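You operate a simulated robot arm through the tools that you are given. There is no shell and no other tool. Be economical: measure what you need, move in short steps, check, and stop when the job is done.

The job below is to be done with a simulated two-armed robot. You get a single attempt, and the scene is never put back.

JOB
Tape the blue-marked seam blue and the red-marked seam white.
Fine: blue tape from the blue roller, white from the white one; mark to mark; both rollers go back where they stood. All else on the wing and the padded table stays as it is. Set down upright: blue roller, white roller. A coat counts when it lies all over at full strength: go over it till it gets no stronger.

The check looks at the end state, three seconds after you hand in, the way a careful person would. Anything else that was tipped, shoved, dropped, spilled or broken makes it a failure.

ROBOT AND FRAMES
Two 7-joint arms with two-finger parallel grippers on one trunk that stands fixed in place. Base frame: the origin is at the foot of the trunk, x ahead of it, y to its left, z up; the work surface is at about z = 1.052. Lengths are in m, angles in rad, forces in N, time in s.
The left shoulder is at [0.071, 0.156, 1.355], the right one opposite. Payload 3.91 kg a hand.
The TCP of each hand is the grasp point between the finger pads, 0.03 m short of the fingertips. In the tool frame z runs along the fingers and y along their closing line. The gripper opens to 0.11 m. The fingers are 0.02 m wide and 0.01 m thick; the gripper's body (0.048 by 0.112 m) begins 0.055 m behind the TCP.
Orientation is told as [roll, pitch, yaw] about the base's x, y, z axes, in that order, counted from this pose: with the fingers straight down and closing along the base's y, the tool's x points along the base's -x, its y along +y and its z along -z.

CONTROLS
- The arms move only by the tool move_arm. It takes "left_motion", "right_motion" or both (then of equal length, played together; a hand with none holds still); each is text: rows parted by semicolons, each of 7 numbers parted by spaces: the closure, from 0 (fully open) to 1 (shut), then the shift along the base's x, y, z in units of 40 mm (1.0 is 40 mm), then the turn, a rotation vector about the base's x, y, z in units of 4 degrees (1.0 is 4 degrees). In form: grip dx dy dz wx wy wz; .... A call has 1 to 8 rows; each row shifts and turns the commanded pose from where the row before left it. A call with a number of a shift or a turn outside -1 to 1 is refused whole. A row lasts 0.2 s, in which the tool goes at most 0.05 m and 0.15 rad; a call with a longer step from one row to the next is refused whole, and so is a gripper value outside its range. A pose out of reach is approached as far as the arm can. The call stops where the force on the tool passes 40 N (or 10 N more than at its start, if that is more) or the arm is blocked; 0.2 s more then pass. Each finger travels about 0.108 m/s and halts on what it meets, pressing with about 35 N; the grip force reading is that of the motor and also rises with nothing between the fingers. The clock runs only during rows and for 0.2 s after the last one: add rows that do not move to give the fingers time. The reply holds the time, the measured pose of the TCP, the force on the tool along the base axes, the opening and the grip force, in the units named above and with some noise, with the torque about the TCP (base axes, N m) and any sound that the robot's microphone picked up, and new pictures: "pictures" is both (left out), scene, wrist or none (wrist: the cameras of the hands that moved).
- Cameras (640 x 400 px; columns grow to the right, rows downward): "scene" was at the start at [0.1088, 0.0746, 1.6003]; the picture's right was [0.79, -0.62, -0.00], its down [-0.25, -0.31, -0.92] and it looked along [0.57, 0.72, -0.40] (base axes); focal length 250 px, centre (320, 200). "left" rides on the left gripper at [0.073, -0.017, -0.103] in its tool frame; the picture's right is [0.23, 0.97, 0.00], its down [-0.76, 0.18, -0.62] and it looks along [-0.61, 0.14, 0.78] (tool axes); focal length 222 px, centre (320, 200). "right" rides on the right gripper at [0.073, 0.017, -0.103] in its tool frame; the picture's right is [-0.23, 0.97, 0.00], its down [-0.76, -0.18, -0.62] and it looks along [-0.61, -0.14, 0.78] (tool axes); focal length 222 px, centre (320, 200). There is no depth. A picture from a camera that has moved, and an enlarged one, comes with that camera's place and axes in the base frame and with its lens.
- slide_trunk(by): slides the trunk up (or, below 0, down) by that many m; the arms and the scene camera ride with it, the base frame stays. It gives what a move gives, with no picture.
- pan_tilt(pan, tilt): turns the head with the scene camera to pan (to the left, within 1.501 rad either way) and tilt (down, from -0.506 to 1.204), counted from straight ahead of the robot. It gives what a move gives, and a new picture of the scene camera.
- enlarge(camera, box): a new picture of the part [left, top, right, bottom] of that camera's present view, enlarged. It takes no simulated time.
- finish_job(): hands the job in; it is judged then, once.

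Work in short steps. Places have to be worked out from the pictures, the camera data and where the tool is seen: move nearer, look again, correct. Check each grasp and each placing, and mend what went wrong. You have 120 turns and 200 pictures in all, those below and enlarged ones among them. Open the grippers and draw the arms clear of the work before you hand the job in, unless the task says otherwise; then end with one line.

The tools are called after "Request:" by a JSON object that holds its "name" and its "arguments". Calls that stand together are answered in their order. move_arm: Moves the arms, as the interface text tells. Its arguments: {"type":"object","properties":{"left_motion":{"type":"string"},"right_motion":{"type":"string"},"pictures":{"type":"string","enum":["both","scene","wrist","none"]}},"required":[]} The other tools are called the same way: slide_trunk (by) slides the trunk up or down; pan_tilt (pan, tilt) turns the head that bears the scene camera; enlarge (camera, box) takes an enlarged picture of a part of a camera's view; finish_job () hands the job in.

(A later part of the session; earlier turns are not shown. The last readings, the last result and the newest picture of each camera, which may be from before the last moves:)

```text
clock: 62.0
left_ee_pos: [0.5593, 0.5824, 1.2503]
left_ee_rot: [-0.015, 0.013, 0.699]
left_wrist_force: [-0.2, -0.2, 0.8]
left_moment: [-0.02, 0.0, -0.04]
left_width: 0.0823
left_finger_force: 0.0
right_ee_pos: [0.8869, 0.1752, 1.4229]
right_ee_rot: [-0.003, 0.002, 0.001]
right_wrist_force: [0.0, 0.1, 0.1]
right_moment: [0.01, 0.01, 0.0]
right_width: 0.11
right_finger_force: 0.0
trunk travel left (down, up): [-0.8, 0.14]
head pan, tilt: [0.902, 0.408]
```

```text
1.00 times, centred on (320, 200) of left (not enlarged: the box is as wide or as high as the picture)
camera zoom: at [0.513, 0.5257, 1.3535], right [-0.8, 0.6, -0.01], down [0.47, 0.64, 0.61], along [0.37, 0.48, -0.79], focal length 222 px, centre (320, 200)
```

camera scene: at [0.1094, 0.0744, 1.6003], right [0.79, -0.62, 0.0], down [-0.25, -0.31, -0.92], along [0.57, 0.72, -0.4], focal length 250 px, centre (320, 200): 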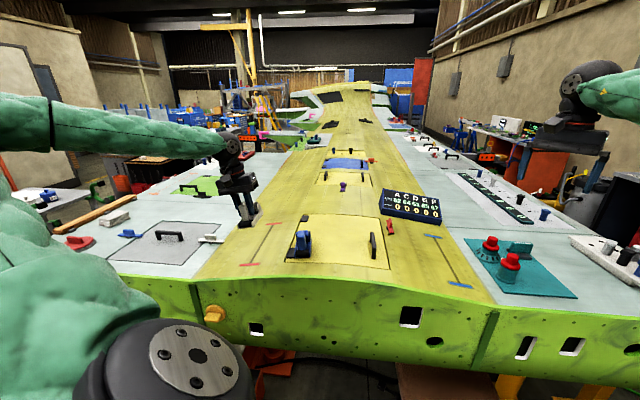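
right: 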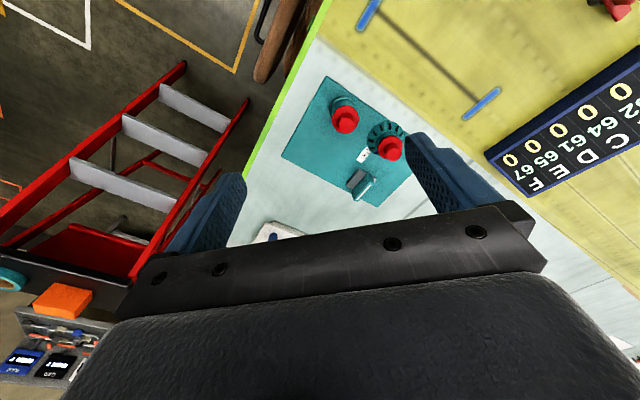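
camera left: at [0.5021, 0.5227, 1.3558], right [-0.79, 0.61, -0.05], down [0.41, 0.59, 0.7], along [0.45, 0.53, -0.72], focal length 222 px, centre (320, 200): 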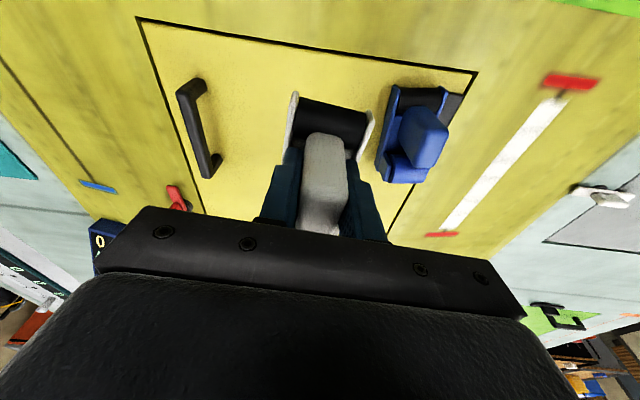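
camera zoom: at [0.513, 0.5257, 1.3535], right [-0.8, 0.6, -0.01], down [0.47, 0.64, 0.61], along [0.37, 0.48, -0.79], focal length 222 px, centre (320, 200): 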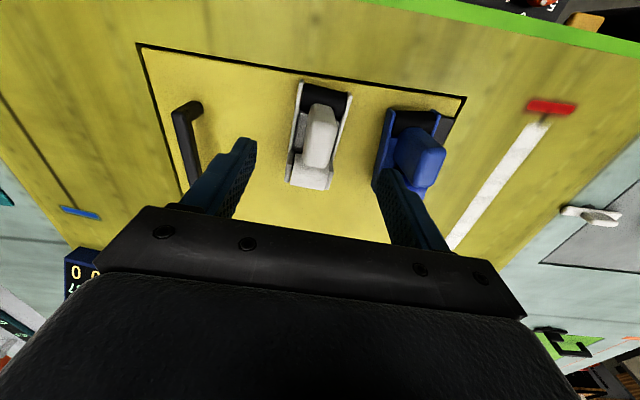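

White is back within ~2 mm. Before grasping the blue roller I test the left arm's reach at the far blue mark with an empty, outward-pitched hand, moving the right arm away at the same time.

Request:
{"name": "move_arm", "arguments": {"left_motion": "0.25 0.8 -0.2 0.2 0.7 -0.16 0.15;0.25 0.8 -0.2 0 0.7 -0.16 0.15;0.25 0.8 -0.2 0 0.7 -0.16 0.15;0.25 0.8 -0.2 0 0.7 -0.16 0.15;0.25 0.8 -0.2 0 0.7 -0.16 0.15;0.25 0.8 -0.2 0 0.7 -0.16 0.15;0.25 0.8 -0.2 0 0.7 -0.16 0.15;0.25 0.8 -0.2 0 0.7 -0.16 0.15", "right_motion": "0 -0.5 -1 0 0 0 0;0 -0.5 -1 0 0 0 0;0 -0.5 -1 0 0 0 0;0 -0.5 -1 0 0 0 0;0 -0.5 -1 0 0 0 0;0 -0.5 -1 0 0 0 0;0 -0.5 -1 0 0 0 0;0 -0.5 -1 0 0 0 0", "pictures": "none"}}

Request:
{"name": "move_arm", "arguments": {"left_motion": "0.25 0.8 -0.2 0 0 0 0;0.25 0.8 -0.2 0 0 0 0;0.25 0.8 -0.2 0 0 0 0;0.25 0.8 -0.2 0 0 0 0;0.25 0.2 -0.2 -0.5 0 0 0;0.25 0 0 -0.5 0 0 0;0.25 0 0 0 0 0 0", "pictures": "both"}}

```text
clock: 63.8
left_ee_pos: [0.8158, 0.5163, 1.2582]
left_ee_rot: [0.224, -0.316, 0.746]
left_wrist_force: [0.8, -0.7, 0.2]
left_moment: [0.02, 0.04, 0.01]
left_width: 0.0827
left_finger_force: 0.0
right_ee_pos: [0.7286, -0.1488, 1.4252]
right_ee_rot: [0.001, 0.0, 0.002]
right_wrist_force: [0.4, -0.1, 1.3]
right_moment: [0.04, 0.03, -0.01]
right_width: 0.1097
right_finger_force: 0.0
trunk travel left (down, up): [-0.8, 0.14]
head pan, tilt: [0.902, 0.408]
```

```text
clock: 65.4
left_ee_pos: [0.9518, 0.477, 1.2186]
left_ee_rot: [0.221, -0.314, 0.745]
left_wrist_force: [0.7, -0.4, 0.0]
left_moment: [0.02, -0.02, -0.02]
left_width: 0.0825
left_finger_force: 0.1
right_ee_pos: [0.7288, -0.1469, 1.4256]
right_ee_rot: [0.001, -0.001, 0.001]
right_wrist_force: [-1.0, -0.5, -0.1]
right_moment: [0.0, 0.01, -0.02]
right_width: 0.1098
right_finger_force: 0.0
trunk travel left (down, up): [-0.8, 0.14]
head pan, tilt: [0.902, 0.408]
camera scene: at [0.1094, 0.0733, 1.6003], right [0.78, -0.62, 0.0], down [-0.25, -0.31, -0.92], along [0.57, 0.72, -0.4], focal length 250 px, centre (320, 200)
camera left: at [0.9048, 0.3805, 1.2878], right [-0.85, 0.51, 0.13], down [0.36, 0.38, 0.85], along [0.38, 0.77, -0.51], focal length 222 px, centre (320, 200)
```

scene: 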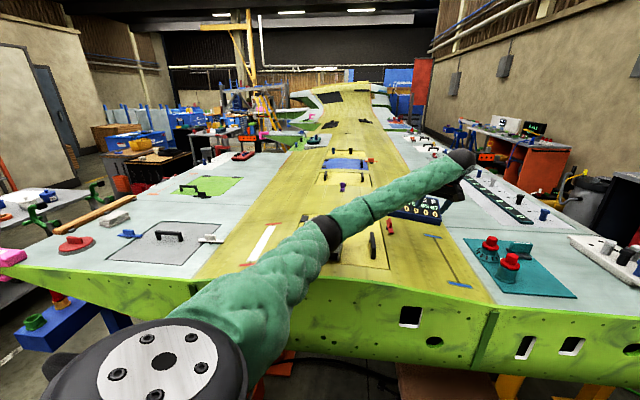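
left: 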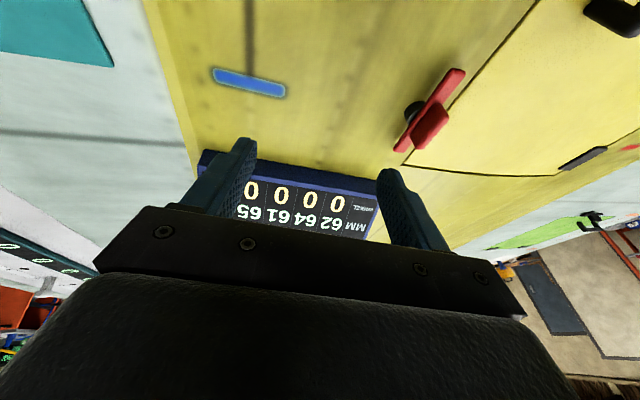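

Reached so far. The arm is nearly straight; I push on to the needed pose to see the limit.

Request:
{"name": "move_arm", "arguments": {"left_motion": "0.25 0.6 0 -0.4 0 0 0;0.25 0.6 -0.1 -0.4 0 0 0;0.25 0.5 -0.1 -0.4 0 0 0;0.25 0 0 0 0 0 0", "pictures": "wrist"}}

```text
clock: 66.4
left_ee_pos: [1.0202, 0.4679, 1.1713]
left_ee_rot: [0.222, -0.313, 0.744]
left_wrist_force: [0.3, 0.5, -0.2]
left_moment: [-0.03, 0.0, -0.03]
left_width: 0.0825
left_finger_force: 0.0
right_ee_pos: [0.7285, -0.1453, 1.425]
right_ee_rot: [0.001, 0.001, 0.0]
right_wrist_force: [-1.0, -0.2, -0.1]
right_moment: [0.0, -0.01, 0.02]
right_width: 0.1101
right_finger_force: 0.1
trunk travel left (down, up): [-0.8, 0.14]
head pan, tilt: [0.902, 0.408]
camera left: at [0.9721, 0.3734, 1.2393], right [-0.85, 0.51, 0.13], down [0.36, 0.38, 0.85], along [0.38, 0.77, -0.51], focal length 222 px, centre (320, 200)
```

left: 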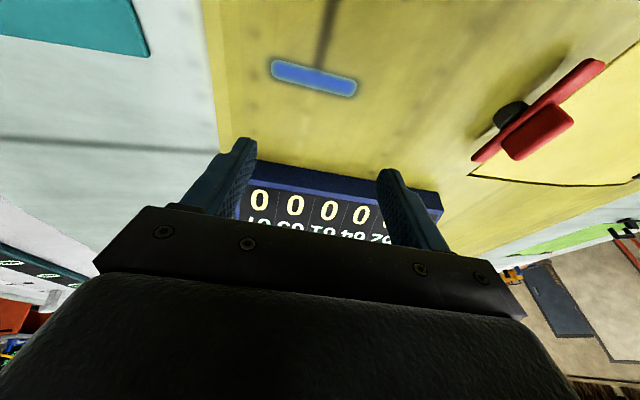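

Reach is confirmed. Now I return to above the blue roller, setting its yaw, its lean and a forward pitch of about 10° in the grasp (to ease the later far reach).

Request:
{"name": "move_arm", "arguments": {"left_motion": "0.25 -0.2 0 1 0 0 0;0.25 -0.4 0.1 1 0 0 0;0.25 -1 0.36 0.2 -0.5 -0.2 0.28;0.25 -1 0.36 0.2 -0.5 -0.2 0.28;0.25 -1 0.36 0 -0.5 -0.2 0.28;0.25 -1 0.36 0 -0.5 -0.2 0.28;0.25 -1 0.36 0 -0.5 -0.2 0.28;0.25 -1 0.36 0 -0.5 -0.2 0.28", "pictures": "none"}}

Request:
{"name": "move_arm", "arguments": {"left_motion": "0.25 -1 0.36 0 -0.6 -0.25 0.34;0.25 -1 0.36 0 -0.55 -0.24 0.34;0.25 -1 0.36 0 0 0 0;0.25 -1 0.36 0 0 0 0;0.25 -1 0.36 0 0 0 0;0.25 -1 0.4 0 0 0 0;0.25 -0.6 0.3 0 0 0 0;0.25 0 0 0 0 0 0", "pictures": "wrist"}}

```text
clock: 68.2
left_ee_pos: [0.7535, 0.5566, 1.2694]
left_ee_rot: [0.008, -0.215, 0.919]
left_wrist_force: [0.0, 0.6, 0.3]
left_moment: [0.02, 0.03, -0.02]
left_width: 0.0826
left_finger_force: 0.1
right_ee_pos: [0.7256, -0.1438, 1.4264]
right_ee_rot: [0.0, -0.002, -0.001]
right_wrist_force: [0.1, -0.4, 0.3]
right_moment: [-0.01, 0.0, 0.01]
right_width: 0.11
right_finger_force: 0.1
trunk travel left (down, up): [-0.8, 0.14]
head pan, tilt: [0.902, 0.408]
```

```text
clock: 70.0
left_ee_pos: [0.4906, 0.6603, 1.2645]
left_ee_rot: [-0.061, -0.169, 0.983]
left_wrist_force: [-0.8, 0.0, 0.2]
left_moment: [0.01, 0.03, 0.01]
left_width: 0.0823
left_finger_force: 0.1
right_ee_pos: [0.7316, -0.1423, 1.4235]
right_ee_rot: [-0.002, 0.004, 0.001]
right_wrist_force: [0.4, -0.3, 0.1]
right_moment: [-0.04, 0.01, -0.05]
right_width: 0.1099
right_finger_force: 0.0
trunk travel left (down, up): [-0.8, 0.14]
head pan, tilt: [0.902, 0.408]
camera left: at [0.4489, 0.5814, 1.3552], right [-0.93, 0.36, -0.1], down [0.18, 0.66, 0.73], along [0.33, 0.66, -0.68], focal length 222 px, centre (320, 200)
```

left: 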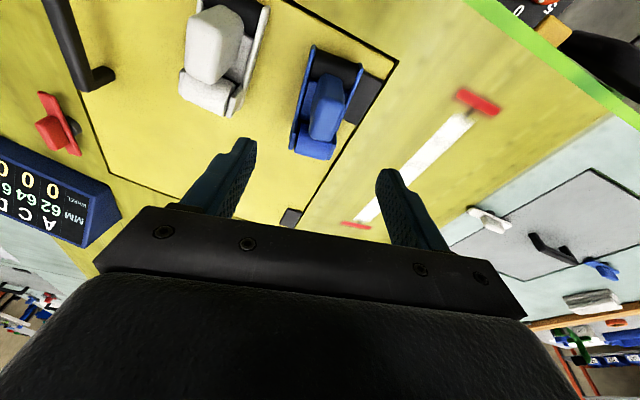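

The blue handle lines up with a straight vertical descent. I lower most of the way and check.

Request:
{"name": "move_arm", "arguments": {"left_motion": "0.25 0 0 -0.9 0 0 0;0.25 0 0 -0.6 0 0 0;0.25 0 0 -0.5 0 0 0;0.25 0 0 0 0 0 0", "pictures": "wrist"}}

Request:
{"name": "enlarge", "arguments": {"camera": "scene", "box": [280, 195, 380, 265]}}

```text
clock: 71.0
left_ee_pos: [0.4936, 0.6597, 1.1864]
left_ee_rot: [-0.064, -0.169, 0.981]
left_wrist_force: [-0.4, 0.6, -0.8]
left_moment: [0.03, 0.0, -0.03]
left_width: 0.0826
left_finger_force: 0.1
right_ee_pos: [0.7283, -0.1463, 1.4257]
right_ee_rot: [0.0, -0.001, 0.0]
right_wrist_force: [0.2, -0.5, -0.5]
right_moment: [0.04, 0.0, 0.02]
right_width: 0.11
right_finger_force: 0.2
trunk travel left (down, up): [-0.8, 0.14]
head pan, tilt: [0.902, 0.408]
camera left: at [0.4502, 0.5805, 1.2764], right [-0.93, 0.36, -0.1], down [0.18, 0.66, 0.73], along [0.33, 0.66, -0.68], focal length 222 px, centre (320, 200)
```

left: 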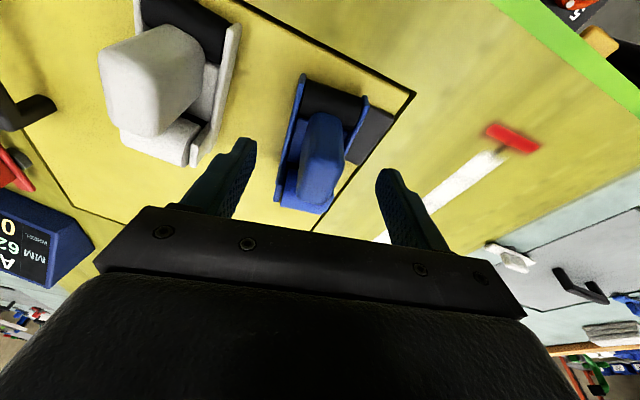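

```text
5.71 times, centred on (330, 230) of scene
camera zoom: at [0.1087, 0.0743, 1.6003], right [0.79, -0.62, 0.0], down [-0.25, -0.31, -0.92], along [0.57, 0.72, -0.4], focal length 1430 px, centre (263, 29)
```

zoom: 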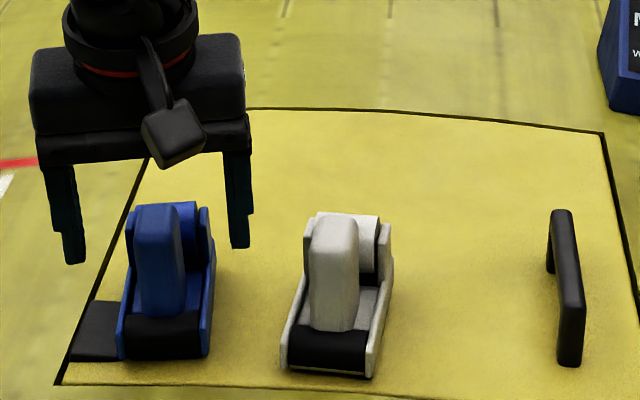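

Centred. I descend 26 mm more and close.

Request:
{"name": "move_arm", "arguments": {"left_motion": "0.25 0 0 -0.35 0 0 0;0.25 0 0 -0.3 0 0 0;0.6 0 0 0 0 0 0;0.8 0 0 0 0 0 0;1 0 0 0 0 0 0;1 0 0 0 0 0 0", "pictures": "wrist"}}

Request:
{"name": "enlarge", "arguments": {"camera": "scene", "box": [280, 195, 380, 265]}}

```text
clock: 72.4
left_ee_pos: [0.4918, 0.6602, 1.1611]
left_ee_rot: [-0.064, -0.172, 0.98]
left_wrist_force: [-0.9, 0.0, 2.2]
left_moment: [0.06, -0.14, 0.07]
left_width: 0.0237
left_finger_force: 35.0
right_ee_pos: [0.7275, -0.1457, 1.4268]
right_ee_rot: [0.0, 0.001, 0.001]
right_wrist_force: [-0.9, -0.1, 0.1]
right_moment: [0.02, 0.01, -0.03]
right_width: 0.1098
right_finger_force: 0.0
trunk travel left (down, up): [-0.8, 0.14]
head pan, tilt: [0.902, 0.408]
camera left: at [0.4486, 0.5808, 1.2504], right [-0.93, 0.36, -0.1], down [0.18, 0.66, 0.73], along [0.33, 0.66, -0.68], focal length 222 px, centre (320, 200)
```

left: 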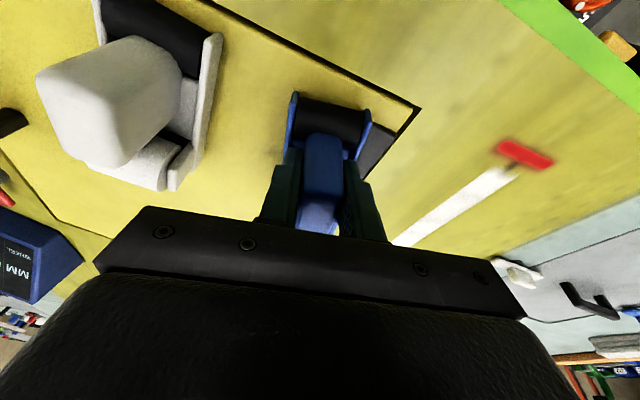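

```text
5.71 times, centred on (330, 230) of scene
camera zoom: at [0.1083, 0.0741, 1.6004], right [0.79, -0.62, 0.0], down [-0.25, -0.31, -0.92], along [0.57, 0.72, -0.4], focal length 1430 px, centre (263, 29)
```

zoom: 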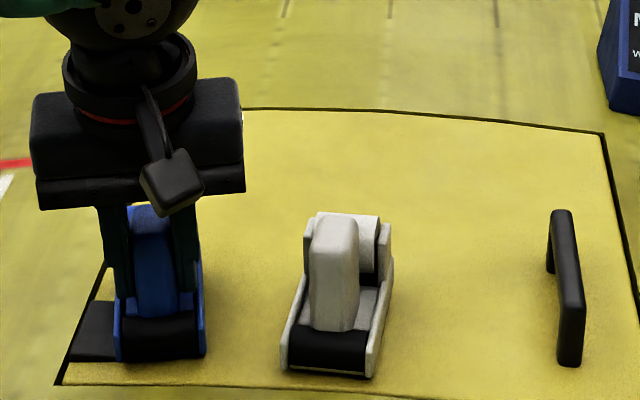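

Blue roller is held. I lift it and carry it over toward the near blue mark, changing the lean and yaw on the way.

Request:
{"name": "move_arm", "arguments": {"left_motion": "1 0 0 0.6 0 0 0;1 0 0 0.9 0 0 0;1 0 0 0.9 0 0 0;1 0 0 0.7 0 0 0;1 0.7 -0.7 0 0.3 0.25 -0.2;1 0.7 -0.7 0 0.3 0.25 -0.2;1 0.7 -0.7 0 0.3 0.25 -0.2;1 0.7 -0.7 0 0.3 0.25 -0.2", "pictures": "none"}}

Request:
{"name": "move_arm", "arguments": {"left_motion": "1 0.7 -0.7 0 0.3 0.25 -0.2;1 0.7 -0.7 0 0.3 0.25 -0.2;1 0.7 -0.7 0 0.3 0.25 -0.2;1 0.7 -0.7 0 0.3 0.25 -0.2;1 0.7 -0.7 0 0.3 0.2 -0.25;1 0.7 -0.7 0 0.2 0.2 -0.2;1 0.7 -0.7 0 0 0 0;1 0.7 -0.7 0 0 0 0", "pictures": "none"}}

Request:
{"name": "move_arm", "arguments": {"left_motion": "1 0.6 -0.7 -0.4 0 0 0;1 0 0 -0.8 0 0 0;1 0 0 -0.8 0 0 0;1 0 0 0 0 0 0", "pictures": "both"}}

```text
clock: 74.2
left_ee_pos: [0.6038, 0.5396, 1.293]
left_ee_rot: [0.036, -0.206, 0.904]
left_wrist_force: [0.5, -1.6, -9.9]
left_moment: [0.14, 0.02, 0.04]
left_width: 0.0239
left_finger_force: 34.8
right_ee_pos: [0.7266, -0.1533, 1.4249]
right_ee_rot: [0.004, -0.001, -0.002]
right_wrist_force: [-0.7, -1.6, 0.6]
right_moment: [0.11, -0.03, 0.04]
right_width: 0.1099
right_finger_force: 0.1
trunk travel left (down, up): [-0.8, 0.14]
head pan, tilt: [0.902, 0.408]
```

```text
clock: 76.0
left_ee_pos: [0.8301, 0.3208, 1.2829]
left_ee_rot: [0.199, -0.219, 0.787]
left_wrist_force: [-0.3, 0.5, -2.8]
left_moment: [0.0, 0.07, 0.02]
left_width: 0.0239
left_finger_force: 34.7
right_ee_pos: [0.7307, -0.145, 1.4239]
right_ee_rot: [-0.002, 0.002, 0.001]
right_wrist_force: [-0.1, 0.0, 0.0]
right_moment: [0.01, 0.05, 0.0]
right_width: 0.11
right_finger_force: 0.0
trunk travel left (down, up): [-0.8, 0.14]
head pan, tilt: [0.902, 0.408]
```

```text
clock: 77.0
left_ee_pos: [0.8529, 0.294, 1.2039]
left_ee_rot: [0.2, -0.22, 0.785]
left_wrist_force: [0.1, -0.4, -2.4]
left_moment: [-0.03, 0.05, 0.01]
left_width: 0.0238
left_finger_force: 35.1
right_ee_pos: [0.7289, -0.1465, 1.425]
right_ee_rot: [0.0, 0.002, 0.001]
right_wrist_force: [1.1, 0.3, -0.1]
right_moment: [0.02, 0.02, 0.01]
right_width: 0.1099
right_finger_force: 0.1
trunk travel left (down, up): [-0.8, 0.14]
head pan, tilt: [0.902, 0.408]
camera scene: at [0.11, 0.0733, 1.6003], right [0.78, -0.62, 0.0], down [-0.25, -0.31, -0.92], along [0.57, 0.72, -0.4], focal length 250 px, centre (320, 200)
camera left: at [0.8124, 0.2024, 1.2825], right [-0.86, 0.49, 0.14], down [0.39, 0.46, 0.8], along [0.33, 0.74, -0.59], focal length 222 px, centre (320, 200)
```

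scene: 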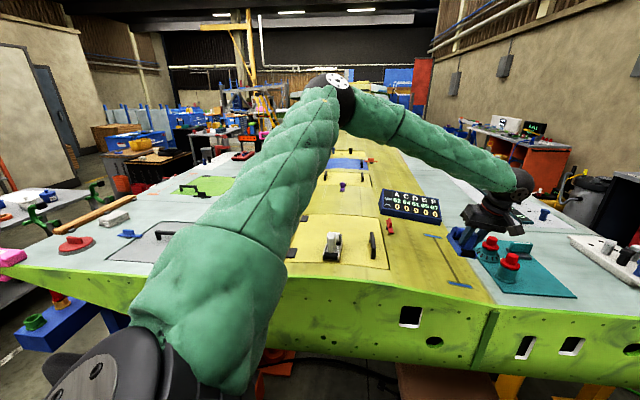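
left: 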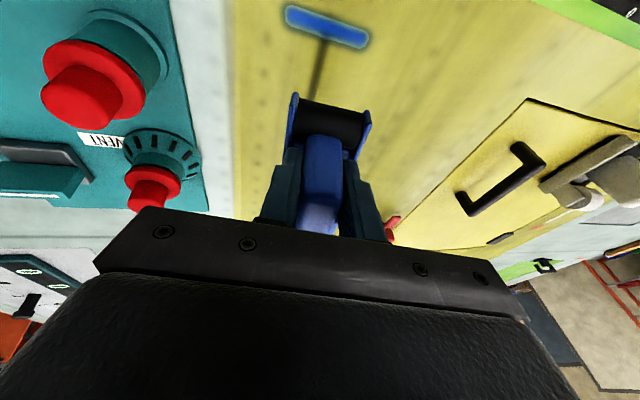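

The near mark is just ahead. I shift ~8 mm to centre on the seam, lower most of the way, and look.

Request:
{"name": "move_arm", "arguments": {"left_motion": "1 -0.19 0.09 -0.6 0 0 0;1 0 0 -0.6 0 0 0;1 0 0 -0.5 0 0 0;1 0 0 0 0 0 0", "pictures": "wrist"}}

Request:
{"name": "enlarge", "arguments": {"camera": "left", "box": [260, 20, 440, 130]}}

Request:
{"name": "enlarge", "arguments": {"camera": "scene", "box": [410, 200, 530, 290]}}

```text
clock: 78.0
left_ee_pos: [0.8446, 0.2988, 1.1371]
left_ee_rot: [0.197, -0.223, 0.785]
left_wrist_force: [-0.7, -0.3, -1.1]
left_moment: [-0.04, 0.01, 0.03]
left_width: 0.0238
left_finger_force: 35.1
right_ee_pos: [0.7273, -0.1459, 1.426]
right_ee_rot: [0.0, -0.001, 0.0]
right_wrist_force: [0.6, -0.6, -0.9]
right_moment: [-0.03, 0.0, 0.02]
right_width: 0.1101
right_finger_force: 0.0
trunk travel left (down, up): [-0.8, 0.14]
head pan, tilt: [0.902, 0.408]
camera left: at [0.8035, 0.2076, 1.215], right [-0.86, 0.49, 0.14], down [0.39, 0.46, 0.8], along [0.33, 0.74, -0.59], focal length 222 px, centre (320, 200)
```

left: 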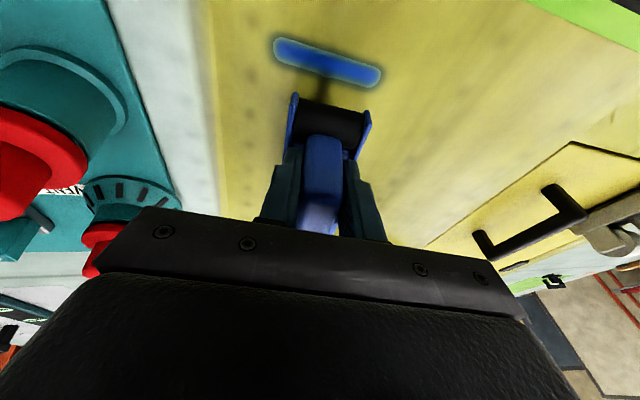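

```text
3.56 times, centred on (350, 75) of left
camera zoom: at [0.8035, 0.2076, 1.215], right [-0.86, 0.49, 0.14], down [0.39, 0.46, 0.8], along [0.33, 0.74, -0.59], focal length 790 px, centre (213, 644)
```

zoom: 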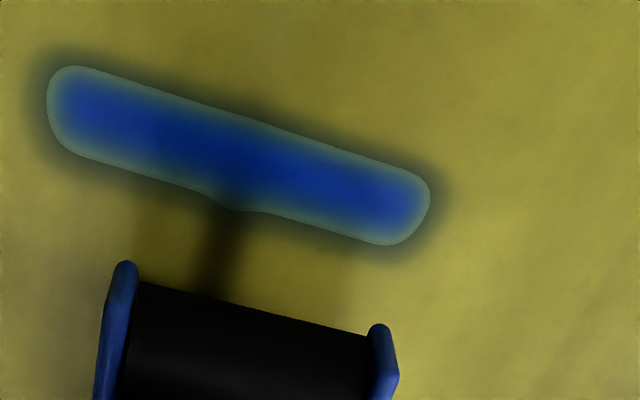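

```text
4.44 times, centred on (470, 245) of scene
camera zoom: at [0.1085, 0.074, 1.6004], right [0.79, -0.62, 0.0], down [-0.25, -0.31, -0.92], along [0.57, 0.72, -0.4], focal length 1112 px, centre (-347, 0)
```

zoom: 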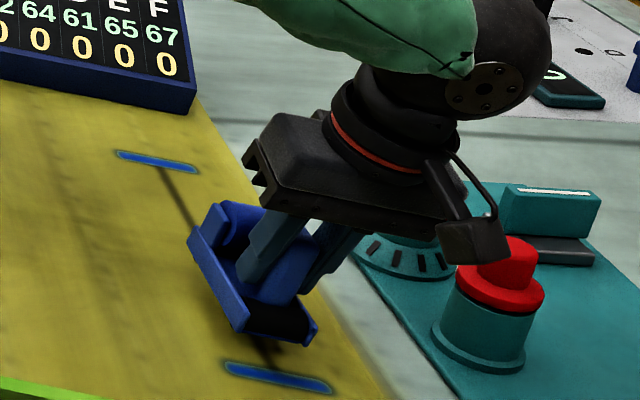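

Projected contact is centred on the seam, ~5 mm inside the mark centre. I lower to touch.

Request:
{"name": "move_arm", "arguments": {"left_motion": "1 0 0 -0.25 0 0 0;1 0 0 -0.1 0 0 0;1 0 0 -0.05 0 0 0;1 0 0 0 0 0 0", "pictures": "none"}}

Request:
{"name": "move_arm", "arguments": {"left_motion": "1 0 0 -0.05 0 0 0;1 0 0 0 0 0 0", "pictures": "none"}}

```text
clock: 79.0
left_ee_pos: [0.8443, 0.2981, 1.1227]
left_ee_rot: [0.197, -0.224, 0.785]
left_wrist_force: [5.2, 1.6, 18.6]
left_moment: [-0.47, -0.19, 0.13]
left_width: 0.0235
left_finger_force: 34.5
right_ee_pos: [0.7263, -0.1462, 1.427]
right_ee_rot: [0.002, -0.002, -0.002]
right_wrist_force: [0.9, 0.4, -0.5]
right_moment: [0.01, 0.01, 0.0]
right_width: 0.11
right_finger_force: 0.1
trunk travel left (down, up): [-0.8, 0.14]
head pan, tilt: [0.902, 0.408]
```

```text
clock: 79.6
left_ee_pos: [0.8426, 0.2965, 1.1184]
left_ee_rot: [0.199, -0.222, 0.786]
left_wrist_force: [-0.6, 0.0, 23.0]
left_moment: [-0.28, -0.23, 0.09]
left_width: 0.0238
left_finger_force: 35.1
right_ee_pos: [0.7263, -0.1458, 1.4264]
right_ee_rot: [0.0, 0.0, 0.001]
right_wrist_force: [0.1, 0.1, 0.1]
right_moment: [0.01, 0.02, -0.02]
right_width: 0.1101
right_finger_force: 0.1
trunk travel left (down, up): [-0.8, 0.14]
head pan, tilt: [0.902, 0.408]
```

Contact is at the outer edge: lean too big. I lift, reduce the lean by ~2.5°, add 3° nose-up, and touch again.

Request:
{"name": "move_arm", "arguments": {"left_motion": "1 0 0 0.2 0 0 0;1 0 0 0 0.1 -0.96 0;1 0 0 -0.1 0 0 0;1 0 0 0 0 0 0", "pictures": "none"}}

Request:
{"name": "move_arm", "arguments": {"left_motion": "1 0 0 -0.04 0 0 0;1 0 0 0 0 0 0", "pictures": "none"}}

```text
clock: 80.6
left_ee_pos: [0.8447, 0.2992, 1.1224]
left_ee_rot: [0.152, -0.272, 0.796]
left_wrist_force: [-0.1, -0.6, -2.1]
left_moment: [-0.04, 0.02, -0.01]
left_width: 0.0236
left_finger_force: 35.6
right_ee_pos: [0.7286, -0.1441, 1.426]
right_ee_rot: [0.0, 0.002, 0.001]
right_wrist_force: [-0.8, -0.4, -0.4]
right_moment: [-0.01, -0.02, 0.01]
right_width: 0.1098
right_finger_force: 0.0
trunk travel left (down, up): [-0.8, 0.14]
head pan, tilt: [0.902, 0.408]
```

```text
clock: 81.2
left_ee_pos: [0.844, 0.2998, 1.1214]
left_ee_rot: [0.153, -0.273, 0.796]
left_wrist_force: [-1.0, 0.4, -1.6]
left_moment: [-0.06, 0.02, -0.01]
left_width: 0.0238
left_finger_force: 35.2
right_ee_pos: [0.7279, -0.1451, 1.4258]
right_ee_rot: [0.0, 0.003, 0.0]
right_wrist_force: [0.4, -1.1, 0.1]
right_moment: [0.02, -0.02, 0.0]
right_width: 0.1099
right_finger_force: 0.2
trunk travel left (down, up): [-0.8, 0.14]
head pan, tilt: [0.902, 0.408]
```

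Request:
{"name": "move_arm", "arguments": {"left_motion": "1 0 0 -0.03 0 0 -0.15;1 0 0 0 0 0 0", "pictures": "none"}}

Request:
{"name": "move_arm", "arguments": {"left_motion": "1 0 0 -0.03 0 0 0;1 0 0 0 0 0 0", "pictures": "none"}}

```text
clock: 81.8
left_ee_pos: [0.8439, 0.2994, 1.1195]
left_ee_rot: [0.152, -0.273, 0.786]
left_wrist_force: [0.7, -0.2, -1.8]
left_moment: [-0.06, 0.07, 0.02]
left_width: 0.0237
left_finger_force: 34.9
right_ee_pos: [0.729, -0.1454, 1.4254]
right_ee_rot: [-0.001, 0.002, 0.0]
right_wrist_force: [-0.3, 0.1, 0.0]
right_moment: [0.01, 0.03, -0.01]
right_width: 0.1101
right_finger_force: 0.1
trunk travel left (down, up): [-0.8, 0.14]
head pan, tilt: [0.902, 0.408]
```

```text
clock: 82.4
left_ee_pos: [0.8438, 0.2981, 1.119]
left_ee_rot: [0.153, -0.274, 0.786]
left_wrist_force: [0.3, -0.3, 4.7]
left_moment: [-0.03, 0.28, 0.0]
left_width: 0.024
left_finger_force: 35.3
right_ee_pos: [0.7282, -0.1453, 1.4275]
right_ee_rot: [0.001, 0.0, 0.002]
right_wrist_force: [0.2, 0.9, 0.3]
right_moment: [-0.04, -0.01, 0.01]
right_width: 0.1097
right_finger_force: 0.1
trunk travel left (down, up): [-0.8, 0.14]
head pan, tilt: [0.902, 0.408]
```

Now the inner edge touches, so ~0.172 rad is right. I set that and press to ~12 N.

Request:
{"name": "move_arm", "arguments": {"left_motion": "1 0 0 0.05 0 0 0;1 0 0 0 0.18 0.18 0;1 0 0 -0.07 0 0 0;1 0 0 0 0 0 0", "pictures": "wrist"}}

Request:
{"name": "enlarge", "arguments": {"camera": "left", "box": [260, 20, 440, 130]}}

```text
clock: 83.4
left_ee_pos: [0.8439, 0.2995, 1.1197]
left_ee_rot: [0.17, -0.274, 0.781]
left_wrist_force: [2.3, 0.4, 6.6]
left_moment: [-0.2, -0.07, 0.06]
left_width: 0.024
left_finger_force: 34.4
right_ee_pos: [0.7276, -0.1456, 1.4263]
right_ee_rot: [-0.001, 0.001, 0.001]
right_wrist_force: [-0.3, -0.6, -0.4]
right_moment: [0.02, -0.02, 0.04]
right_width: 0.11
right_finger_force: 0.0
trunk travel left (down, up): [-0.8, 0.14]
head pan, tilt: [0.902, 0.408]
camera left: at [0.7983, 0.2078, 1.1937], right [-0.86, 0.5, 0.1], down [0.35, 0.44, 0.83], along [0.37, 0.75, -0.55], focal length 222 px, centre (320, 200)
```

left: 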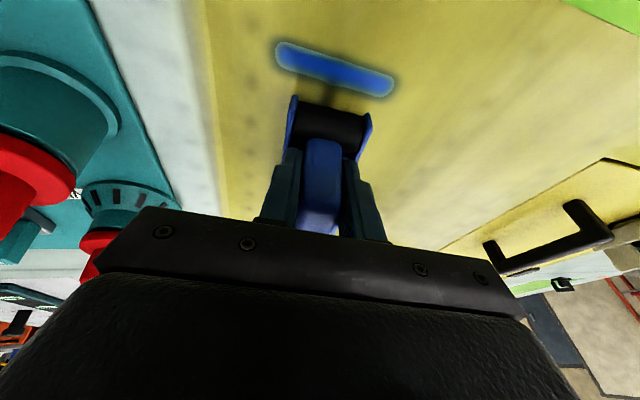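

```text
3.56 times, centred on (350, 75) of left
camera zoom: at [0.7983, 0.2078, 1.1937], right [-0.86, 0.5, 0.1], down [0.35, 0.44, 0.83], along [0.37, 0.75, -0.55], focal length 790 px, centre (213, 644)
```

zoom: 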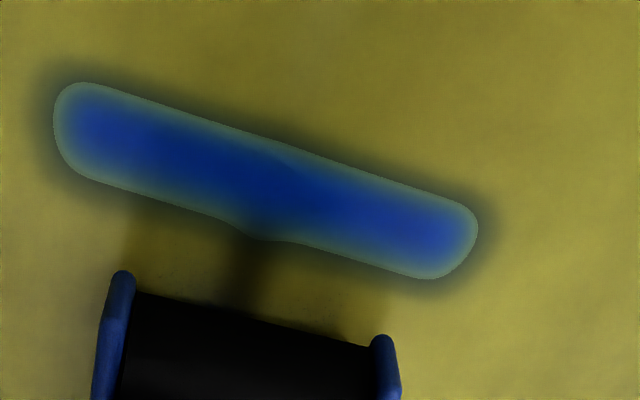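

Contact good; contact line ~10 mm inside the mark. I trim lean by half a degree, press slightly more, roll back 8 mm, then roll forward ~12 cm.

Request:
{"name": "move_arm", "arguments": {"left_motion": "1 -0.14 -0.14 -0.03 -0.09 -0.09 0;1 0 0 0 0 0 0;1 0.4 0.4 0 0 0 0;1 0.4 0.4 0 0 0 0;1 0.4 0.4 0 0 0 0;1 0.4 0.4 0 0 0 0;1 0.4 0.4 0 0 0 0;1 0 0 0 0 0 0", "pictures": "wrist"}}

Request:
{"name": "enlarge", "arguments": {"camera": "scene", "box": [410, 200, 530, 290]}}

```text
clock: 85.2
left_ee_pos: [0.9169, 0.371, 1.118]
left_ee_rot: [0.161, -0.273, 0.784]
left_wrist_force: [-1.5, -5.6, 14.1]
left_moment: [-0.19, 0.84, 0.2]
left_width: 0.0238
left_finger_force: 34.5
right_ee_pos: [0.7268, -0.1461, 1.4267]
right_ee_rot: [0.001, 0.0, 0.0]
right_wrist_force: [0.2, 0.0, -1.0]
right_moment: [0.0, -0.01, 0.01]
right_width: 0.11
right_finger_force: 0.1
trunk travel left (down, up): [-0.8, 0.14]
head pan, tilt: [0.902, 0.408]
camera left: at [0.8716, 0.2798, 1.1931], right [-0.86, 0.5, 0.09], down [0.34, 0.45, 0.83], along [0.37, 0.74, -0.56], focal length 222 px, centre (320, 200)
```

left: 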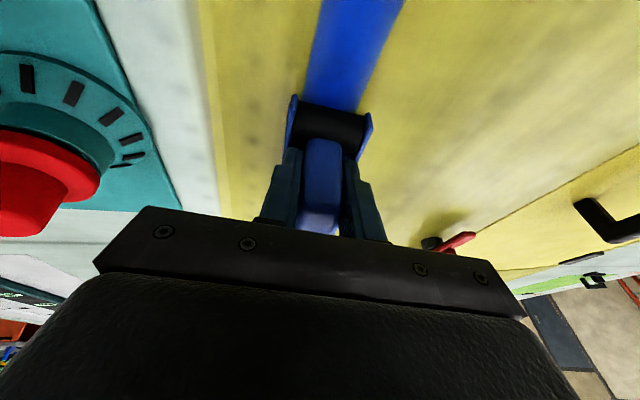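

```text
4.44 times, centred on (470, 245) of scene
camera zoom: at [0.1072, 0.0727, 1.6005], right [0.79, -0.62, 0.0], down [-0.25, -0.31, -0.92], along [0.57, 0.72, -0.4], focal length 1112 px, centre (-347, 0)
```

zoom: 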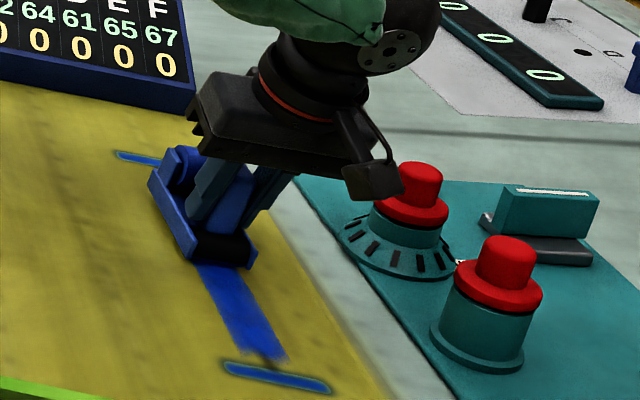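

Blue tape is laying well. I continue 70 mm per axis and check the box clearance and end.

Request:
{"name": "move_arm", "arguments": {"left_motion": "1 0.44 0.44 0 0 0 0;1 0.44 0.44 0 0 0 0;1 0.44 0.44 0 0 0 0;1 0.44 0.44 0 0 0 0;1 0.3 0.3 0 0 0 0;1 0 0 0 0 0 0", "pictures": "wrist"}}

Request:
{"name": "enlarge", "arguments": {"camera": "scene", "box": [410, 200, 530, 290]}}

```text
clock: 86.6
left_ee_pos: [0.968, 0.468, 1.1325]
left_ee_rot: [0.162, -0.274, 0.783]
left_wrist_force: [0.4, -0.4, -2.0]
left_moment: [-0.01, 0.03, -0.01]
left_width: 0.0238
left_finger_force: 35.0
left hand out of reach, approached as far as the arm can: row 2, 3, 4, 5
right_ee_pos: [0.7288, -0.1446, 1.4254]
right_ee_rot: [-0.001, 0.002, 0.0]
right_wrist_force: [0.3, -0.1, 0.2]
right_moment: [-0.03, 0.0, -0.01]
right_width: 0.1098
right_finger_force: 0.1
trunk travel left (down, up): [-0.8, 0.14]
head pan, tilt: [0.902, 0.408]
camera left: at [0.9219, 0.3765, 1.2071], right [-0.86, 0.5, 0.09], down [0.34, 0.45, 0.83], along [0.37, 0.74, -0.56], focal length 222 px, centre (320, 200)
```

left: 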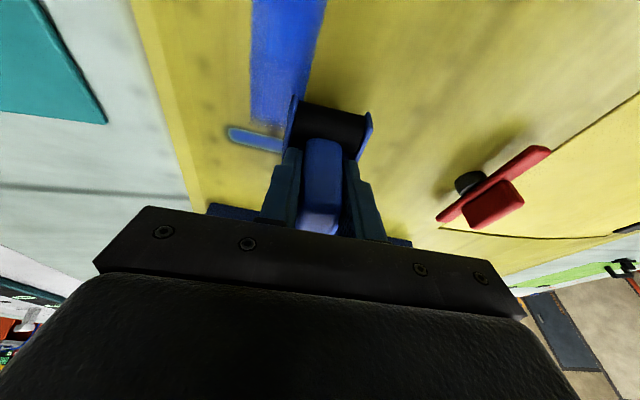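

```text
4.44 times, centred on (470, 245) of scene
camera zoom: at [0.1093, 0.0741, 1.6003], right [0.79, -0.62, 0.0], down [-0.25, -0.31, -0.92], along [0.57, 0.72, -0.4], focal length 1112 px, centre (-347, 0)
```

zoom: 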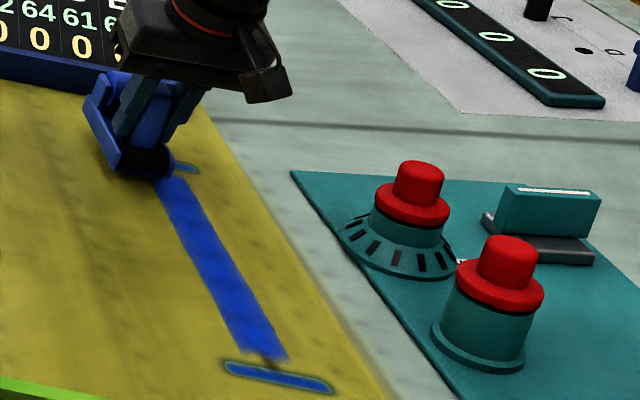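

The arm ran out of reach here and lifted off toward +n; no stray tape is visible. I raise and retract the hand, then slide the trunk down 8 cm for a better arm posture.

Request:
{"name": "move_arm", "arguments": {"left_motion": "1 0 0 0.9 0 0 0;1 -0.6 -0.6 0.9 0 0 0;1 -0.6 -0.6 0.9 0 0 0;1 -0.6 -0.6 0.5 0 0 0;1 0 0 0 0 0 0", "pictures": "none"}}

Request:
{"name": "slide_trunk", "arguments": {"by": -0.08}}

```text
clock: 87.8
left_ee_pos: [0.8972, 0.396, 1.2588]
left_ee_rot: [0.165, -0.272, 0.783]
left_wrist_force: [-0.1, 0.4, -1.7]
left_moment: [-0.01, 0.07, -0.01]
left_width: 0.0241
left_finger_force: 34.8
right_ee_pos: [0.7293, -0.1448, 1.4249]
right_ee_rot: [-0.001, 0.001, 0.001]
right_wrist_force: [-0.5, -0.6, 0.3]
right_moment: [0.0, 0.01, 0.0]
right_width: 0.1101
right_finger_force: 0.1
trunk travel left (down, up): [-0.8, 0.14]
head pan, tilt: [0.902, 0.408]
```

```text
clock: 89.0
left_ee_pos: [0.8977, 0.3941, 1.179]
left_ee_rot: [0.161, -0.271, 0.782]
left_wrist_force: [-0.2, -0.2, -3.1]
left_moment: [-0.03, 0.06, -0.01]
left_width: 0.0238
left_finger_force: 34.9
right_ee_pos: [0.7286, -0.1455, 1.3453]
right_ee_rot: [-0.001, 0.001, -0.001]
right_wrist_force: [1.0, -0.4, 0.2]
right_moment: [-0.01, 0.0, 0.01]
right_width: 0.1101
right_finger_force: 0.1
trunk travel left (down, up): [-0.72, 0.22]
head pan, tilt: [0.902, 0.408]
```

Now I test the far pose at height again.

Request:
{"name": "move_arm", "arguments": {"left_motion": "1 0.8 0.5 0 0 0 0;1 0.8 0.5 0 0 0 0;1 0.8 0.5 -0.2 0 0 0;1 0.7 0.5 -0.2 0 0 0;1 0 0 0 0 0 0", "pictures": "none"}}

```text
clock: 90.2
left_ee_pos: [1.0051, 0.4787, 1.1653]
left_ee_rot: [0.16, -0.274, 0.783]
left_wrist_force: [0.5, -0.3, -1.1]
left_moment: [-0.04, 0.06, 0.0]
left_width: 0.0238
left_finger_force: 35.0
left hand out of reach, approached as far as the arm can: row 4
right_ee_pos: [0.7272, -0.1458, 1.3457]
right_ee_rot: [0.0, 0.0, -0.001]
right_wrist_force: [-0.2, 0.4, -0.3]
right_moment: [-0.01, -0.02, 0.0]
right_width: 0.11
right_finger_force: 0.1
trunk travel left (down, up): [-0.72, 0.22]
head pan, tilt: [0.902, 0.408]
```

Still ~2 cm short. I add 10° more outward pitch (nose-up about the roller), which shortens the need and extends reach.

Request:
{"name": "move_arm", "arguments": {"left_motion": "1 -0.2 -0.2 0 0.6 -0.6 0;1 0 0 0 0.6 -0.6 0;1 0 0 0 0.57 -0.57 0;1 0 0 0 0 0 0", "pictures": "wrist"}}

```text
clock: 91.2
left_ee_pos: [0.9965, 0.4706, 1.1656]
left_ee_rot: [0.163, -0.446, 0.784]
left_wrist_force: [-0.5, -0.5, -1.9]
left_moment: [-0.06, 0.04, -0.03]
left_width: 0.024
left_finger_force: 35.0
right_ee_pos: [0.7286, -0.1448, 1.3463]
right_ee_rot: [0.0, 0.002, 0.0]
right_wrist_force: [0.4, 0.0, 0.3]
right_moment: [0.0, 0.0, 0.05]
right_width: 0.1099
right_finger_force: 0.0
trunk travel left (down, up): [-0.72, 0.22]
head pan, tilt: [0.902, 0.408]
camera left: at [0.9428, 0.3703, 1.2227], right [-0.87, 0.49, 0.04], down [0.24, 0.34, 0.91], along [0.43, 0.8, -0.41], focal length 222 px, centre (320, 200)
```

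left: 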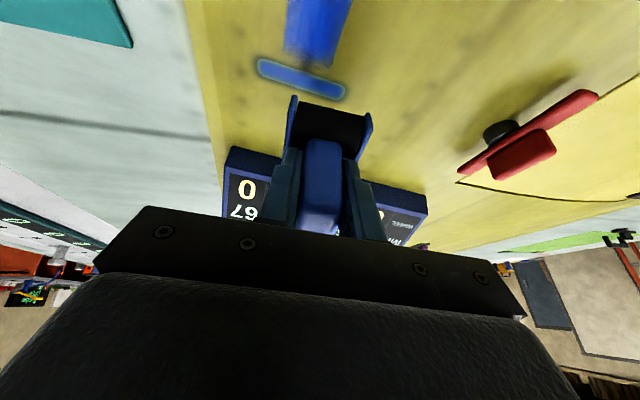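

The tape already seems to run nearly to the far mark; I enlarge to see.

Request:
{"name": "enlarge", "arguments": {"camera": "left", "box": [220, 0, 400, 110]}}

Request:
{"name": "enlarge", "arguments": {"camera": "scene", "box": [410, 180, 530, 270]}}

```text
3.56 times, centred on (310, 55) of left
camera zoom: at [0.9428, 0.3703, 1.2227], right [-0.87, 0.49, 0.04], down [0.24, 0.34, 0.91], along [0.43, 0.8, -0.41], focal length 790 px, centre (356, 716)
```

zoom: 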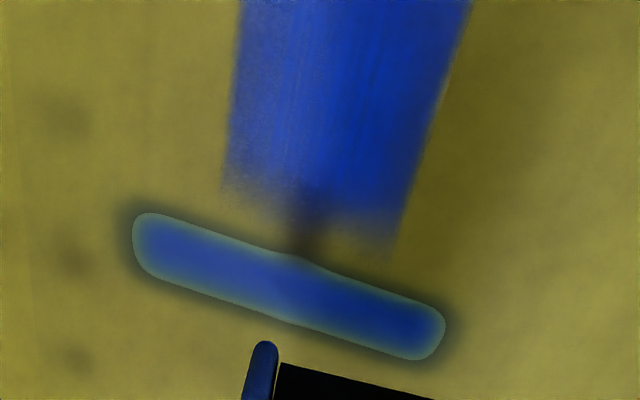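

```text
4.44 times, centred on (470, 225) of scene
camera zoom: at [0.1088, 0.0742, 1.5203], right [0.79, -0.62, 0.0], down [-0.25, -0.31, -0.92], along [0.57, 0.72, -0.4], focal length 1112 px, centre (-347, 89)
```

zoom: 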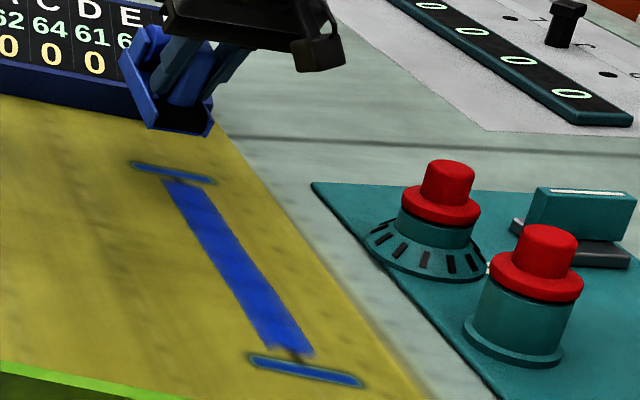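

The strip is complete to its inherent ends; the outer edge at the far end is fainter. I position the roller over the far end and lower for further passes.

Request:
{"name": "move_arm", "arguments": {"left_motion": "1 0.3 0.02 -0.2 0 0 0;1 0.32 0.02 -0.3 0 0 0;1 0 0 -0.25 0 0 0;1 0 0 0 0 0 0", "pictures": "wrist"}}

Request:
{"name": "enlarge", "arguments": {"camera": "left", "box": [220, 20, 400, 130]}}

```text
clock: 92.2
left_ee_pos: [1.0139, 0.4741, 1.1373]
left_ee_rot: [0.163, -0.45, 0.782]
left_wrist_force: [0.6, 0.1, -1.9]
left_moment: [-0.1, 0.06, 0.0]
left_width: 0.0237
left_finger_force: 35.1
left hand out of reach, approached as far as the arm can: row 2
right_ee_pos: [0.7287, -0.1443, 1.345]
right_ee_rot: [0.001, 0.001, 0.0]
right_wrist_force: [0.1, 0.8, -0.3]
right_moment: [0.01, 0.02, 0.0]
right_width: 0.1101
right_finger_force: 0.2
trunk travel left (down, up): [-0.72, 0.22]
head pan, tilt: [0.902, 0.408]
camera left: at [0.9586, 0.3749, 1.1946], right [-0.87, 0.49, 0.04], down [0.24, 0.34, 0.91], along [0.43, 0.8, -0.41], focal length 222 px, centre (320, 200)
```

left: 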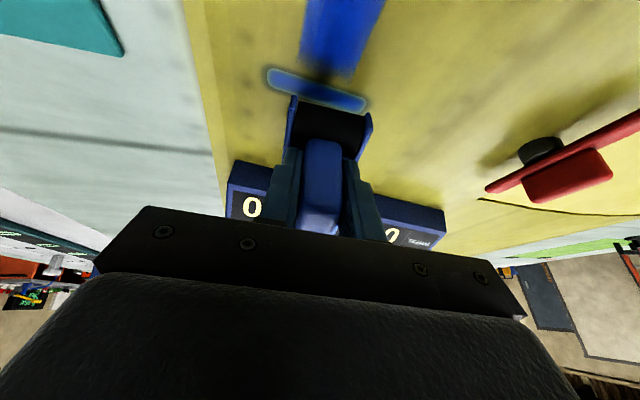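

```text
3.56 times, centred on (310, 75) of left
camera zoom: at [0.9586, 0.3749, 1.1946], right [-0.87, 0.49, 0.04], down [0.24, 0.34, 0.91], along [0.43, 0.8, -0.41], focal length 790 px, centre (356, 644)
```

zoom: 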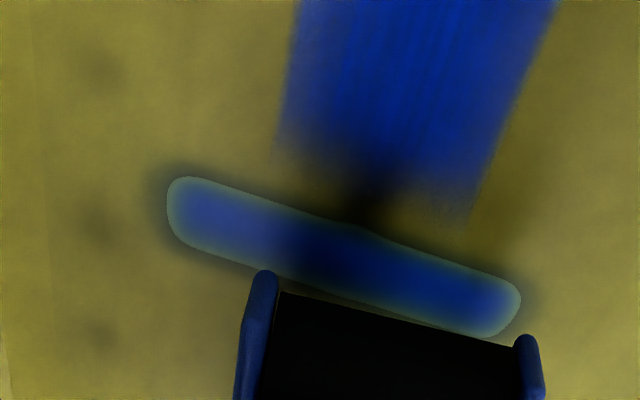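

Close to the right spot. I shift ~5 mm toward the seam (-y) and lower to contact.

Request:
{"name": "move_arm", "arguments": {"left_motion": "1 -0.05 -0.2 -0.1 0 0 0;1 0 0 -0.1 0 0 0;1 0 0 -0.05 0 0 0;1 0 0 0 0 0 0", "pictures": "none"}}

Request:
{"name": "move_arm", "arguments": {"left_motion": "1 0 0 -0.05 0 0 0;1 0 0 0 0 0 0", "pictures": "none"}}

```text
clock: 93.2
left_ee_pos: [1.0074, 0.4662, 1.128]
left_ee_rot: [0.159, -0.448, 0.784]
left_wrist_force: [1.2, -0.3, -2.0]
left_moment: [-0.08, 0.04, 0.02]
left_width: 0.0237
left_finger_force: 35.3
left hand out of reach, approached as far as the arm can: row 1
right_ee_pos: [0.7278, -0.1456, 1.3456]
right_ee_rot: [0.002, 0.001, 0.0]
right_wrist_force: [1.0, -1.3, 0.3]
right_moment: [0.02, -0.01, -0.04]
right_width: 0.1098
right_finger_force: 0.0
trunk travel left (down, up): [-0.72, 0.22]
head pan, tilt: [0.902, 0.408]
```

```text
clock: 93.8
left_ee_pos: [1.0079, 0.4664, 1.1262]
left_ee_rot: [0.161, -0.447, 0.784]
left_wrist_force: [-0.1, 0.2, -1.6]
left_moment: [-0.06, 0.04, -0.03]
left_width: 0.0238
left_finger_force: 34.8
right_ee_pos: [0.7288, -0.1447, 1.3451]
right_ee_rot: [-0.002, 0.0, 0.0]
right_wrist_force: [-1.0, -1.0, -0.2]
right_moment: [-0.01, 0.0, 0.0]
right_width: 0.1101
right_finger_force: 0.0
trunk travel left (down, up): [-0.72, 0.22]
head pan, tilt: [0.902, 0.408]
```

Request:
{"name": "move_arm", "arguments": {"left_motion": "1 0 0 -0.05 0 0 0;1 0 0 -0.04 0 0 0;1 0 0 0 0 0 0", "pictures": "none"}}

Request:
{"name": "move_arm", "arguments": {"left_motion": "1 0 0 -0.04 0 0 0;1 0 0 0 0 0 0", "pictures": "none"}}

```text
clock: 94.6
left_ee_pos: [1.0064, 0.467, 1.1232]
left_ee_rot: [0.161, -0.447, 0.784]
left_wrist_force: [-0.5, -0.4, -2.4]
left_moment: [-0.08, 0.05, 0.05]
left_width: 0.024
left_finger_force: 35.1
right_ee_pos: [0.7283, -0.1453, 1.345]
right_ee_rot: [0.0, 0.001, 0.002]
right_wrist_force: [0.4, 0.0, -0.6]
right_moment: [0.0, 0.01, 0.0]
right_width: 0.1101
right_finger_force: 0.1
trunk travel left (down, up): [-0.72, 0.22]
head pan, tilt: [0.902, 0.408]
```

```text
clock: 95.2
left_ee_pos: [1.0064, 0.467, 1.1235]
left_ee_rot: [0.162, -0.449, 0.784]
left_wrist_force: [-0.1, -0.2, -1.2]
left_moment: [-0.03, 0.05, 0.05]
left_width: 0.0238
left_finger_force: 34.9
left hand out of reach, approached as far as the arm can: row 1
right_ee_pos: [0.7285, -0.1453, 1.3457]
right_ee_rot: [0.0, 0.001, -0.001]
right_wrist_force: [0.3, 0.7, 0.0]
right_moment: [0.01, -0.04, -0.02]
right_width: 0.1101
right_finger_force: 0.0
trunk travel left (down, up): [-0.72, 0.22]
head pan, tilt: [0.902, 0.408]
```

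Lower is now the limit, so a lower shoulder helps. I lift 10 cm and slide the trunk down another 10 cm.

Request:
{"name": "move_arm", "arguments": {"left_motion": "1 -0.1 -0.1 0.6 0 0 0;1 -0.3 -0.3 0.9 0 0 0;1 -0.3 -0.3 0.9 0 0 0;1 0 0 0.4 0 0 0;1 0 0 0 0 0 0", "pictures": "none"}}

Request:
{"name": "slide_trunk", "arguments": {"by": -0.1}}

```text
clock: 96.4
left_ee_pos: [0.9804, 0.4407, 1.2363]
left_ee_rot: [0.165, -0.448, 0.783]
left_wrist_force: [-0.4, 0.5, -1.8]
left_moment: [-0.04, 0.05, -0.03]
left_width: 0.0239
left_finger_force: 34.9
right_ee_pos: [0.7289, -0.145, 1.3463]
right_ee_rot: [-0.001, 0.001, 0.0]
right_wrist_force: [0.0, -0.7, -0.5]
right_moment: [0.0, -0.02, 0.0]
right_width: 0.1099
right_finger_force: 0.1
trunk travel left (down, up): [-0.72, 0.22]
head pan, tilt: [0.902, 0.408]
```

```text
clock: 97.7
left_ee_pos: [0.9781, 0.4415, 1.1369]
left_ee_rot: [0.16, -0.449, 0.785]
left_wrist_force: [-0.2, 0.0, -1.6]
left_moment: [-0.08, -0.02, -0.01]
left_width: 0.0237
left_finger_force: 35.1
right_ee_pos: [0.7282, -0.1453, 1.2457]
right_ee_rot: [-0.001, 0.0, 0.001]
right_wrist_force: [-0.7, 0.3, 0.4]
right_moment: [0.0, 0.01, 0.05]
right_width: 0.11
right_finger_force: 0.0
trunk travel left (down, up): [-0.62, 0.32]
head pan, tilt: [0.902, 0.408]
```

Request:
{"name": "move_arm", "arguments": {"left_motion": "1 0.5 0.36 0 0 0 0;1 0.52 0.36 0 0 0 0;1 0 0 -0.15 0 0 0;1 0 0 0 0 0 0", "pictures": "wrist"}}

Request:
{"name": "enlarge", "arguments": {"camera": "left", "box": [220, 20, 400, 130]}}

```text
clock: 98.7
left_ee_pos: [1.0198, 0.4693, 1.1287]
left_ee_rot: [0.165, -0.447, 0.784]
left_wrist_force: [1.1, 0.3, -1.8]
left_moment: [-0.06, 0.07, 0.0]
left_width: 0.0237
left_finger_force: 34.8
right_ee_pos: [0.73, -0.1445, 1.2457]
right_ee_rot: [0.0, 0.004, -0.001]
right_wrist_force: [1.1, 0.6, -0.1]
right_moment: [-0.04, 0.02, 0.0]
right_width: 0.1098
right_finger_force: 0.1
trunk travel left (down, up): [-0.62, 0.32]
head pan, tilt: [0.902, 0.408]
camera left: at [0.9652, 0.3695, 1.1866], right [-0.87, 0.49, 0.04], down [0.24, 0.34, 0.91], along [0.43, 0.8, -0.41], focal length 222 px, centre (320, 200)
```

left: 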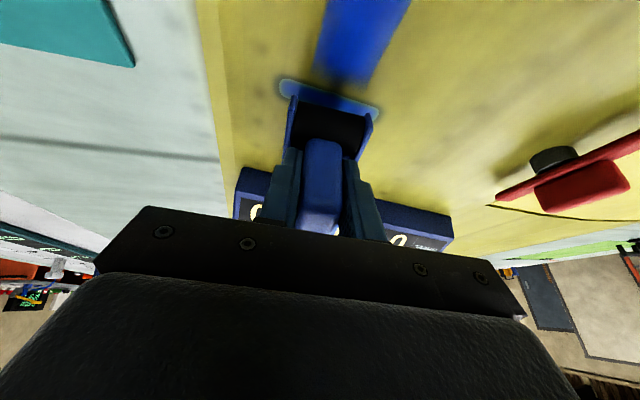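

```text
3.56 times, centred on (310, 75) of left
camera zoom: at [0.9652, 0.3695, 1.1866], right [-0.87, 0.49, 0.04], down [0.24, 0.34, 0.91], along [0.43, 0.8, -0.41], focal length 790 px, centre (356, 644)
```

zoom: 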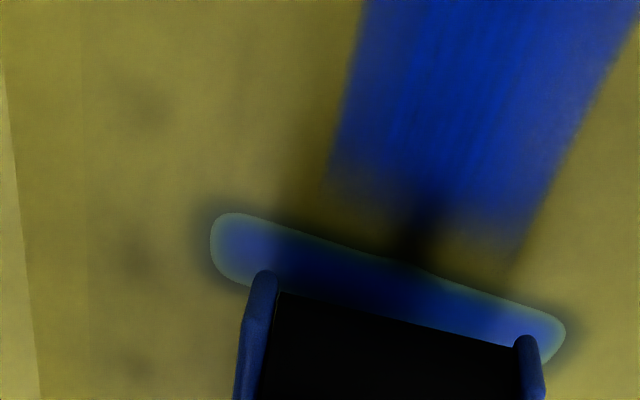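

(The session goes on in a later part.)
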